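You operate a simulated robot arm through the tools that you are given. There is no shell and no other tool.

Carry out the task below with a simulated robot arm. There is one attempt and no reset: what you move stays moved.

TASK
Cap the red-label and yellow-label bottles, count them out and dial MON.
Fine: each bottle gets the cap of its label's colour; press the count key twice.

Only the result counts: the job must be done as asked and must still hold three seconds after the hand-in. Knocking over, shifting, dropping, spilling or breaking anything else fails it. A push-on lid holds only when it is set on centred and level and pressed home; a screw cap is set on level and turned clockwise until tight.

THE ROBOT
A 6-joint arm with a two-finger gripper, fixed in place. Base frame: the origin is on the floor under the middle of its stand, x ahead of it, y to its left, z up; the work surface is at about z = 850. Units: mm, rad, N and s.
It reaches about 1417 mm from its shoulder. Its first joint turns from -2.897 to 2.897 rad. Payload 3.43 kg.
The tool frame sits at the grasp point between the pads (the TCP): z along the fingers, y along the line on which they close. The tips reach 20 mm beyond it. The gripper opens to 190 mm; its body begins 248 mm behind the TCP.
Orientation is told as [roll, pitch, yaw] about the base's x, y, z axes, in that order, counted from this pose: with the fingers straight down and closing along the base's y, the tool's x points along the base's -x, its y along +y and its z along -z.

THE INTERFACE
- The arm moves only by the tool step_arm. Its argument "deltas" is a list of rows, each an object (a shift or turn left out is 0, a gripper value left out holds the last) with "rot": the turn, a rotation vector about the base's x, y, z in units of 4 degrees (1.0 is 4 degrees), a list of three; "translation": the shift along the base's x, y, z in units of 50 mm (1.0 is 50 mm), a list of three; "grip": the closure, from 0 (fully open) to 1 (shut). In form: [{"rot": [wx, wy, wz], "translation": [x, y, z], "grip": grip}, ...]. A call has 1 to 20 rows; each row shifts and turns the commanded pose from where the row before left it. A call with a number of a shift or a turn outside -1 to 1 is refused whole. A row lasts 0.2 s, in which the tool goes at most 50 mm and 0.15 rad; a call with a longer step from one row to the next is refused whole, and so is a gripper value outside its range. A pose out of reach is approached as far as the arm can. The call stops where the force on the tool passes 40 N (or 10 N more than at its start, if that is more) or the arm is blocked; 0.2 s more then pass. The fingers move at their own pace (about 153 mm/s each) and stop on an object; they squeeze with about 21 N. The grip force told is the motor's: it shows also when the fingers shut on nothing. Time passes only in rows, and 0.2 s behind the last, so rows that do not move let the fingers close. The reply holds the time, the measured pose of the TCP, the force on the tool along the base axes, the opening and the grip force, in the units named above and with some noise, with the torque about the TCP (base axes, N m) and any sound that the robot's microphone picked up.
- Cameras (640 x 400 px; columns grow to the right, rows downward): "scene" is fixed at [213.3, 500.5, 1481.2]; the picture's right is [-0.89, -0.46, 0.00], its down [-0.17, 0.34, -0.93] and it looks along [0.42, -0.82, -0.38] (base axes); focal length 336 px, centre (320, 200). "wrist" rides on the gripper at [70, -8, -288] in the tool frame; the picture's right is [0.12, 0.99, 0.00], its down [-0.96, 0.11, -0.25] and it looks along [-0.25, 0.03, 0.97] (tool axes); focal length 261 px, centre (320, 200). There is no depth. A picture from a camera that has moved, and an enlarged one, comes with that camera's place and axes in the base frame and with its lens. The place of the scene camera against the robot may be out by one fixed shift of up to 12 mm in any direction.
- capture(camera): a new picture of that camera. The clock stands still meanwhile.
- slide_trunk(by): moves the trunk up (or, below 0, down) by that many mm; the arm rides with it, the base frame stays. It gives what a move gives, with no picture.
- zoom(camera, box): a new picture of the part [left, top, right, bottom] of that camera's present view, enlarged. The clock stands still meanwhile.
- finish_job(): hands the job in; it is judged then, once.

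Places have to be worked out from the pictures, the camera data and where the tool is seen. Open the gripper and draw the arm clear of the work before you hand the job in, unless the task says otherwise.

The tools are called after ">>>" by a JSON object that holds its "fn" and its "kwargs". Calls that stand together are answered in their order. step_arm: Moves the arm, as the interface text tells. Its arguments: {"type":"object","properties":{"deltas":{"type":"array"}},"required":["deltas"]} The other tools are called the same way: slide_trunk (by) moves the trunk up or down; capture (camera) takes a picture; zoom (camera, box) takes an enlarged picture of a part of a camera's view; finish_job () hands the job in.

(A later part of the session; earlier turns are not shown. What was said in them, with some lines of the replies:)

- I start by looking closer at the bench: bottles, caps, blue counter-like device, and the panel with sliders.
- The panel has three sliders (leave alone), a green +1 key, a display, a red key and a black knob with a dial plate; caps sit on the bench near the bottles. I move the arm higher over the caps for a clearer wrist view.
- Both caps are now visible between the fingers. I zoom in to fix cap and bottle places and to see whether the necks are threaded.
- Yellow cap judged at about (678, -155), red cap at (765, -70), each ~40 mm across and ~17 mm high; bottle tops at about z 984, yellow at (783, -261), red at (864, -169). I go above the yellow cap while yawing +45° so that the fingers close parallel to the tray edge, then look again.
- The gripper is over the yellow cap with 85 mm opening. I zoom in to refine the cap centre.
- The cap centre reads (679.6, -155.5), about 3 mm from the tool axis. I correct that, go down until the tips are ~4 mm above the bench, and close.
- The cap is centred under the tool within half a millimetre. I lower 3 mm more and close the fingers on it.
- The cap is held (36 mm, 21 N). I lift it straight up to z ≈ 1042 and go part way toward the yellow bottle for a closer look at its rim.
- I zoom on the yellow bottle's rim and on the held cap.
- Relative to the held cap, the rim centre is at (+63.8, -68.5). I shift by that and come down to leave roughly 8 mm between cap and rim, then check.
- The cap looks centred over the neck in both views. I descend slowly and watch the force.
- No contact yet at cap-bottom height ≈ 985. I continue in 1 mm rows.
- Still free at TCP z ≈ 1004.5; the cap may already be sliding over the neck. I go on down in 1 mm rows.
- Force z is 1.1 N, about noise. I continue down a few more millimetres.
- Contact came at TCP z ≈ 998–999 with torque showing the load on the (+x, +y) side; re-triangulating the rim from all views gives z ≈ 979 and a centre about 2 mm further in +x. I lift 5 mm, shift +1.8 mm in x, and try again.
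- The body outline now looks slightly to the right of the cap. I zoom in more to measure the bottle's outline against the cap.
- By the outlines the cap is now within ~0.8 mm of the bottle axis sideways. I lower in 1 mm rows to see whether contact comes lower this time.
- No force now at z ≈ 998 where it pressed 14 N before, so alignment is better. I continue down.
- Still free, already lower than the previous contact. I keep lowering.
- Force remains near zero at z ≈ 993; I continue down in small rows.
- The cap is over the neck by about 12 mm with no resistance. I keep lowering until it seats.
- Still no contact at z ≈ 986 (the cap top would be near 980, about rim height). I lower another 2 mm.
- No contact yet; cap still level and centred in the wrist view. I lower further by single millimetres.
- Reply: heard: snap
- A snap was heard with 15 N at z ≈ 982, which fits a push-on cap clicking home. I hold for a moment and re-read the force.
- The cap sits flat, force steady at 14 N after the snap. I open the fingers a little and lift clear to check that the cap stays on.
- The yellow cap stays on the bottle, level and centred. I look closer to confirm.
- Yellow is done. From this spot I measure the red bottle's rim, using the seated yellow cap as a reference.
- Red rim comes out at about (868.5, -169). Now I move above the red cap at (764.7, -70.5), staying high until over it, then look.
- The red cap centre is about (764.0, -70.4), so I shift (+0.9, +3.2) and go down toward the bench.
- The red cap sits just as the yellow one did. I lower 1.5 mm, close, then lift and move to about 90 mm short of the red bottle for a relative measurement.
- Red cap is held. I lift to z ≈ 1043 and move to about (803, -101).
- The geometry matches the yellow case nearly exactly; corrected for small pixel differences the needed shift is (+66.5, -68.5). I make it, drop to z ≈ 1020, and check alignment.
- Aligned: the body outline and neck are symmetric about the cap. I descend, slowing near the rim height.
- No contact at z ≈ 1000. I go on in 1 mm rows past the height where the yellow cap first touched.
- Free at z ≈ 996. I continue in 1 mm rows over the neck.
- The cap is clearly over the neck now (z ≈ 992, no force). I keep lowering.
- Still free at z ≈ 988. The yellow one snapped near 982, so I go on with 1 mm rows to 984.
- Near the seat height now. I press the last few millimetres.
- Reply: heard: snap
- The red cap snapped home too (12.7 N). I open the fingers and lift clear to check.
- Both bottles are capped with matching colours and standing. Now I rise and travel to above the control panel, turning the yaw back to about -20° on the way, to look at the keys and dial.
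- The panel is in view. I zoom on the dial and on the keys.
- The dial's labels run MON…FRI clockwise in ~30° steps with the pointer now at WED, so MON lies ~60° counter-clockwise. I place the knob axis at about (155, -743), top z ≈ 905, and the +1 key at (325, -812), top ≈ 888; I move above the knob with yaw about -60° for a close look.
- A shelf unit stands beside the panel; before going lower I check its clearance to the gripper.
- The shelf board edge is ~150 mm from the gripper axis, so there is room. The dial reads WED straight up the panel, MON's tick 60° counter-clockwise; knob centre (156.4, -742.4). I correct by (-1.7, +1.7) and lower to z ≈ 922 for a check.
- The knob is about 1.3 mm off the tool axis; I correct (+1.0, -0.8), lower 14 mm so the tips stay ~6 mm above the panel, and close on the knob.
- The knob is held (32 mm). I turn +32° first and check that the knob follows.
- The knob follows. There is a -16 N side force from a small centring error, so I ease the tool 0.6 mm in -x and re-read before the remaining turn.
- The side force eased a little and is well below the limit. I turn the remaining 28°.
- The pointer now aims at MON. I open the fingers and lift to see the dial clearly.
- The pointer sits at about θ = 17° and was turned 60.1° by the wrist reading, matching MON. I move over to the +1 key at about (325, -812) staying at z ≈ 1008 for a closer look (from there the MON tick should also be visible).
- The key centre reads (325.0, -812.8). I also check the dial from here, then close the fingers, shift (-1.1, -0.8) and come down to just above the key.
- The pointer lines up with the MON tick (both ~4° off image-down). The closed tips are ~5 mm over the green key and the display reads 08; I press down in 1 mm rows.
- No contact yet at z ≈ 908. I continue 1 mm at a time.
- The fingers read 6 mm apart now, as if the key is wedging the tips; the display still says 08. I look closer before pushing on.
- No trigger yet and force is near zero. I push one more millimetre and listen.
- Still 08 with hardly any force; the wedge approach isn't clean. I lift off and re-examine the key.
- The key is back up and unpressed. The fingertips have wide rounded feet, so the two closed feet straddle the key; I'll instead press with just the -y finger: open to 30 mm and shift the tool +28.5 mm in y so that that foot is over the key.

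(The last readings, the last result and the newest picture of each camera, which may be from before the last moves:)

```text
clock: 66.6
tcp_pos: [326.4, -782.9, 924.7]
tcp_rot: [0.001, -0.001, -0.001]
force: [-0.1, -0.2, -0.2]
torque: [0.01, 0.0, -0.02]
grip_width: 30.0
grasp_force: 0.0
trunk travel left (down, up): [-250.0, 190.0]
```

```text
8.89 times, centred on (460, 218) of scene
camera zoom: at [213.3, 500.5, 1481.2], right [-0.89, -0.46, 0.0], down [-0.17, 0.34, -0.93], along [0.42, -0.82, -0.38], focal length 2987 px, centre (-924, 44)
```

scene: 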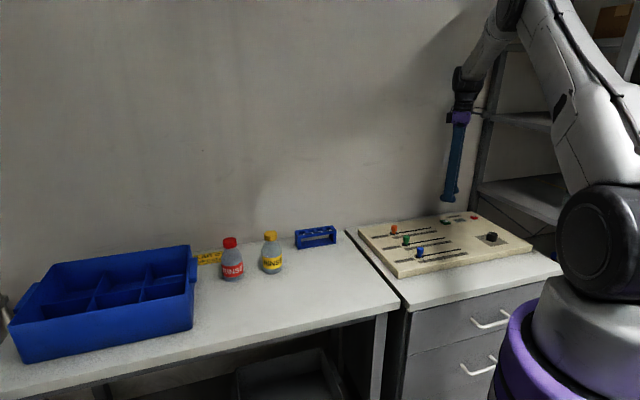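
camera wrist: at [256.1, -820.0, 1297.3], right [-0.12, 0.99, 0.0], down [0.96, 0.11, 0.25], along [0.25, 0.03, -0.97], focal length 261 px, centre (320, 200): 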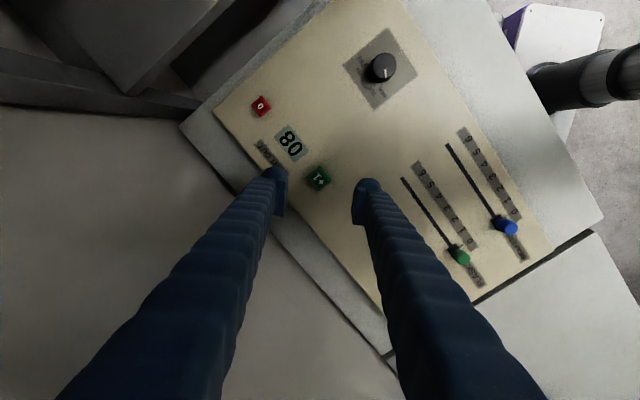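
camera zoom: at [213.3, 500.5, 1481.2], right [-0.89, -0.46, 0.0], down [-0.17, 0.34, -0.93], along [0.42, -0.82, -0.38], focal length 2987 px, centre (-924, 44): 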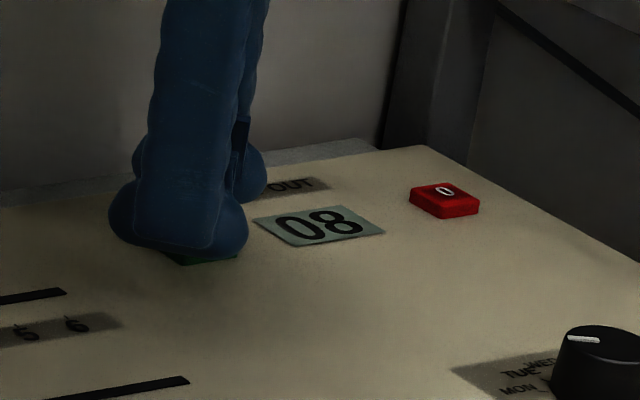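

The -y foot is over the key (its corner peeks out past the pad as expected). I lower in small rows watching force, sound and display.

>>> {"fn": "step_arm", "kwargs": {"deltas": [{"translation": [0, 0, -0.1]}, {"translation": [0, 0, -0.1]}, {"translation": [0, 0, -0.06]}, {"translation": [0, 0, -0.04]}, {"translation": [0, 0, -0.02]}]}}

```text
clock: 67.8
tcp_pos: [327.4, -784.2, 908.9]
tcp_rot: [-0.001, 0.001, -0.003]
force: [-0.4, 0.4, -0.1]
torque: [0.01, 0.02, 0.02]
grip_width: 29.8
grasp_force: 0.1
trunk travel left (down, up): [-250.0, 190.0]
```

No contact at z ≈ 909. I go down 1 mm per row, two at a time.

>>> {"fn": "step_arm", "kwargs": {"deltas": [{"translation": [0, 0, -0.02]}, {"translation": [0, 0, -0.02]}]}}

```text
clock: 68.4
tcp_pos: [325.2, -783.3, 906.7]
tcp_rot: [0.0, 0.0, -0.001]
force: [-0.3, -0.3, 0.2]
torque: [-0.03, 0.02, 0.04]
grip_width: 29.9
grasp_force: 0.0
trunk travel left (down, up): [-250.0, 190.0]
```

Still free at z ≈ 907 (tips ≈ 887). I continue.

>>> {"fn": "step_arm", "kwargs": {"deltas": [{"translation": [0, 0, -0.02]}, {}]}}

>>> {"fn": "zoom", "kwargs": {"camera": "scene", "box": [430, 195, 490, 240]}}

```text
clock: 69.0
tcp_pos: [325.5, -783.4, 904.9]
tcp_rot: [0.0, -0.001, -0.004]
force: [-0.6, -0.7, 1.0]
torque: [-0.01, 0.02, -0.01]
grip_width: 30.0
grasp_force: 0.5
trunk travel left (down, up): [-250.0, 190.0]
```

```text
8.89 times, centred on (460, 218) of scene
camera zoom: at [213.3, 500.5, 1481.2], right [-0.89, -0.46, 0.0], down [-0.17, 0.34, -0.93], along [0.42, -0.82, -0.38], focal length 2987 px, centre (-924, 44)
```

zoom: 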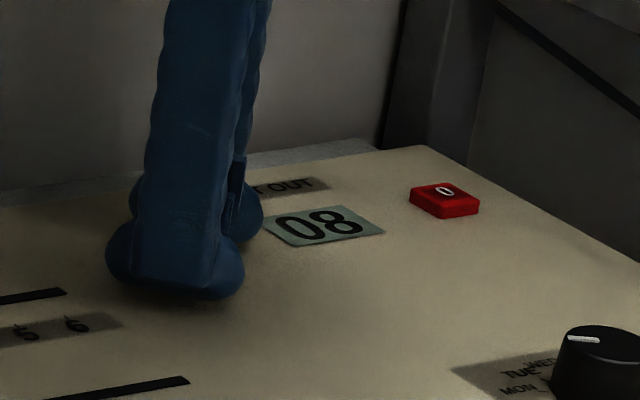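

Perhaps just touching now (force ~1 N). I go another millimetre.

>>> {"fn": "step_arm", "kwargs": {"deltas": [{"translation": [0, 0, -0.02]}, {}]}}

```text
clock: 69.6
tcp_pos: [325.6, -783.7, 904.4]
tcp_rot: [0.001, 0.001, -0.001]
force: [0.1, -0.2, 1.0]
torque: [-0.05, -0.01, 0.0]
grip_width: 30.0
grasp_force: 0.1
trunk travel left (down, up): [-250.0, 190.0]
```

A light load (~1–2 N with matching torque) shows the key is being pushed. I continue.

>>> {"fn": "step_arm", "kwargs": {"deltas": [{"translation": [0, 0, -0.02]}, {}]}}

>>> {"fn": "zoom", "kwargs": {"camera": "scene", "box": [430, 195, 490, 240]}}

```text
clock: 70.2
tcp_pos: [326.0, -782.9, 904.4]
tcp_rot: [0.0, 0.0, -0.002]
force: [0.1, 0.4, 1.2]
torque: [-0.06, 0.01, 0.0]
grip_width: 30.0
grasp_force: 0.0
trunk travel left (down, up): [-250.0, 190.0]
heard: click
```

```text
8.89 times, centred on (460, 218) of scene
camera zoom: at [213.3, 500.5, 1481.2], right [-0.89, -0.46, 0.0], down [-0.17, 0.34, -0.93], along [0.42, -0.82, -0.38], focal length 2987 px, centre (-924, 44)
```

zoom: 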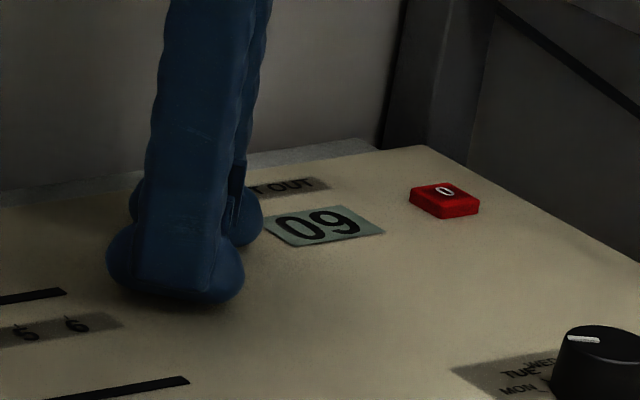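

Click heard and the display reads 09. I lift 14 mm to release the key fully, then check before the second press.

>>> {"fn": "step_arm", "kwargs": {"deltas": [{"translation": [0, 0, 0.08]}, {"translation": [0, 0, 0.1]}, {"translation": [0, 0, 0.1]}, {}]}}

>>> {"fn": "zoom", "kwargs": {"camera": "scene", "box": [430, 195, 490, 240]}}

```text
clock: 71.2
tcp_pos: [325.3, -783.0, 917.5]
tcp_rot: [-0.001, -0.001, -0.002]
force: [-0.1, -0.7, 0.0]
torque: [0.02, -0.02, -0.01]
grip_width: 29.9
grasp_force: 0.0
trunk travel left (down, up): [-250.0, 190.0]
```

```text
8.89 times, centred on (460, 218) of scene
camera zoom: at [213.3, 500.5, 1481.2], right [-0.89, -0.46, 0.0], down [-0.17, 0.34, -0.93], along [0.42, -0.82, -0.38], focal length 2987 px, centre (-924, 44)
```

zoom: 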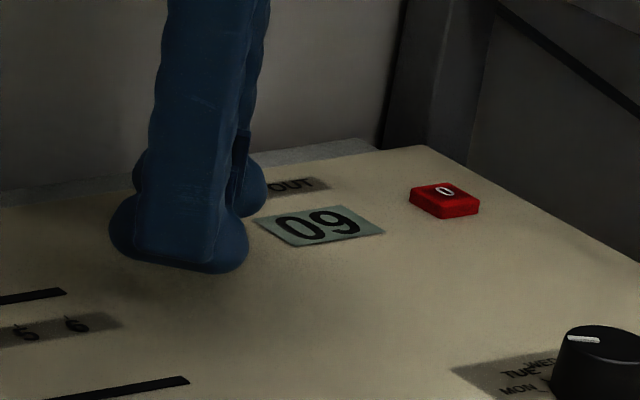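

The display holds 09 with the key released. Now the second press: same 14 mm down, slowly at the end.

>>> {"fn": "step_arm", "kwargs": {"deltas": [{"translation": [0, 0, -0.1]}, {"translation": [0, 0, -0.08]}, {"translation": [0, 0, -0.04]}, {"translation": [0, 0, -0.02]}, {"translation": [0, 0, -0.02]}, {"translation": [0, 0, -0.02]}, {}]}}

>>> {"fn": "zoom", "kwargs": {"camera": "scene", "box": [430, 195, 490, 240]}}

```text
clock: 72.8
tcp_pos: [324.5, -782.8, 904.0]
tcp_rot: [0.0, 0.0, -0.002]
force: [0.3, -0.8, 2.1]
torque: [-0.02, -0.02, 0.03]
grip_width: 30.6
grasp_force: 0.5
trunk travel left (down, up): [-250.0, 190.0]
heard: click
```

```text
8.89 times, centred on (460, 218) of scene
camera zoom: at [213.3, 500.5, 1481.2], right [-0.89, -0.46, 0.0], down [-0.17, 0.34, -0.93], along [0.42, -0.82, -0.38], focal length 2987 px, centre (-924, 44)
```

zoom: 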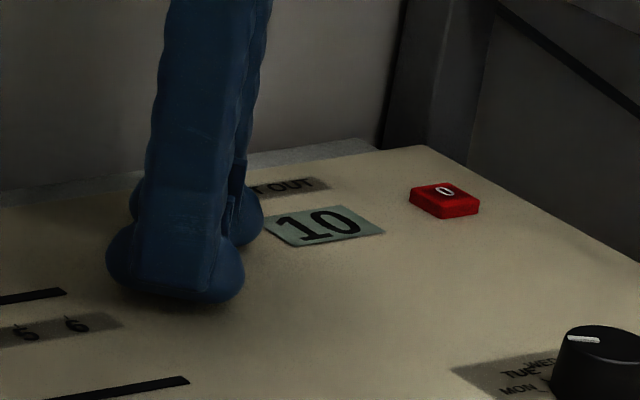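

A second click and the display reads 10. I lift straight up, clear the panel, open the gripper and move away toward the middle, then check everything.

>>> {"fn": "step_arm", "kwargs": {"deltas": [{"translation": [0, 0, 0.2]}, {"translation": [0, 0, 0.6]}, {"translation": [0, 0, 0.9]}, {"translation": [0, 0, 0.9]}, {"translation": [0, 0, 0.9]}, {"translation": [0, 0, 0.9]}, {"translation": [0, 0, 0.9], "grip": 0.6}, {"translation": [0, 0, 0.9], "grip": 0.3}, {"translation": [0.4, 0.7, 0.3], "grip": 0}, {"translation": [0.4, 0.8, 0]}, {"translation": [0.4, 0.8, 0]}, {"translation": [0.4, 0.8, 0]}, {"translation": [0.4, 0.8, 0]}, {"translation": [0.4, 0.8, 0]}, {"translation": [0.4, 0.8, 0]}, {"translation": [0.4, 0.8, 0]}, {}]}}

>>> {"fn": "capture", "kwargs": {"camera": "scene"}}

>>> {"fn": "capture", "kwargs": {"camera": "wrist"}}

>>> {"fn": "zoom", "kwargs": {"camera": "scene", "box": [350, 200, 540, 285]}}

>>> {"fn": "zoom", "kwargs": {"camera": "scene", "box": [180, 215, 350, 315]}}

```text
clock: 76.4
tcp_pos: [485.7, -467.1, 1228.3]
tcp_rot: [-0.001, -0.001, -0.001]
force: [-0.3, 0.3, 0.6]
torque: [-0.06, -0.01, 0.02]
grip_width: 189.9
grasp_force: 0.1
trunk travel left (down, up): [-250.0, 190.0]
```

```text
taken
```

scene: 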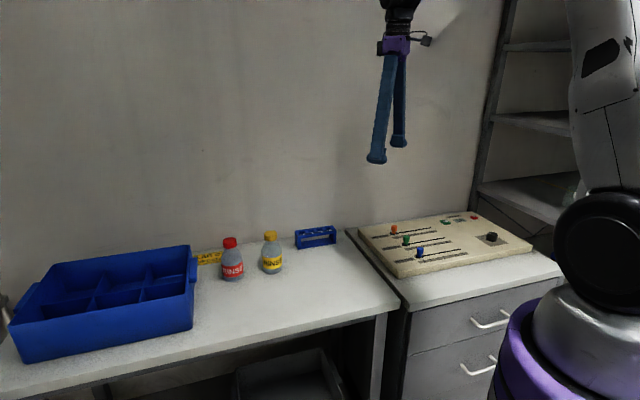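

```text
taken
camera wrist: at [416.0, -474.7, 1516.2], right [-0.12, 0.99, 0.0], down [0.96, 0.11, 0.25], along [0.25, 0.03, -0.97], focal length 261 px, centre (320, 200)
```

wrist: 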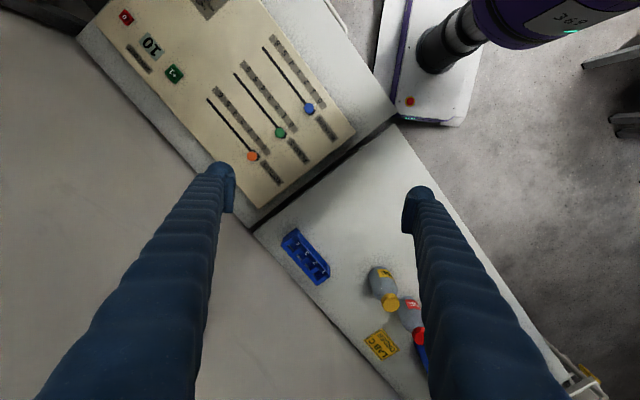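

```text
3.37 times, centred on (445, 242) of scene
camera zoom: at [213.3, 500.5, 1481.2], right [-0.89, -0.46, 0.0], down [-0.17, 0.34, -0.93], along [0.42, -0.82, -0.38], focal length 1132 px, centre (-101, 57)
```

zoom: 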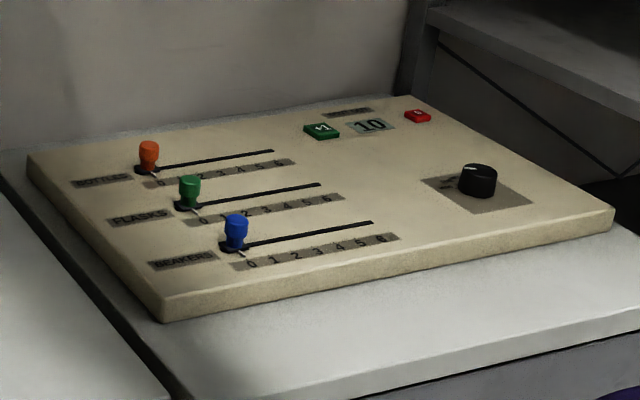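

```text
3.76 times, centred on (265, 265) of scene
camera zoom: at [213.3, 500.5, 1481.2], right [-0.89, -0.46, 0.0], down [-0.17, 0.34, -0.93], along [0.42, -0.82, -0.38], focal length 1265 px, centre (527, -45)
```

zoom: 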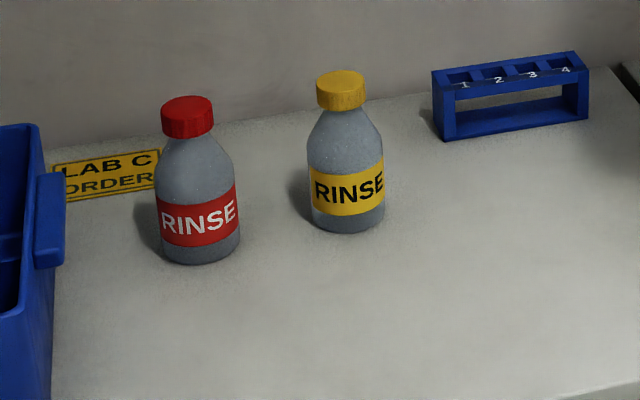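

Both bottles carry their matching caps, the counter shows 10 (two presses from 08), the dial points to MON, the sliders are untouched, and the open gripper is well clear. I hand the job in.

>>> {"fn": "finish_job", "kwargs": {}}

```text
The job is handed in.
```

I've handed the job in with everything done as asked; I haven't been told how it was judged.

- **Caps:** the red cap is on the red-label bottle and the yellow cap on the yellow-label one. Each snapped home, and both looked level and centred afterwards.
- **Count:** I pressed the +1 key twice. Each press clicked, and the display went from 08 to 10. An earlier try with the fingers closed pushed on the key but didn't register: no click, and the display stayed at 08. I then pressed with a single fingertip.
- **Dial:** the pointer was on WED. I turned it 60° counter-clockwise, and it now lines up with the MON tick.

The sliders, the reset key and the rest of the bench were not moved. The gripper was open and clear of the work at hand-in.
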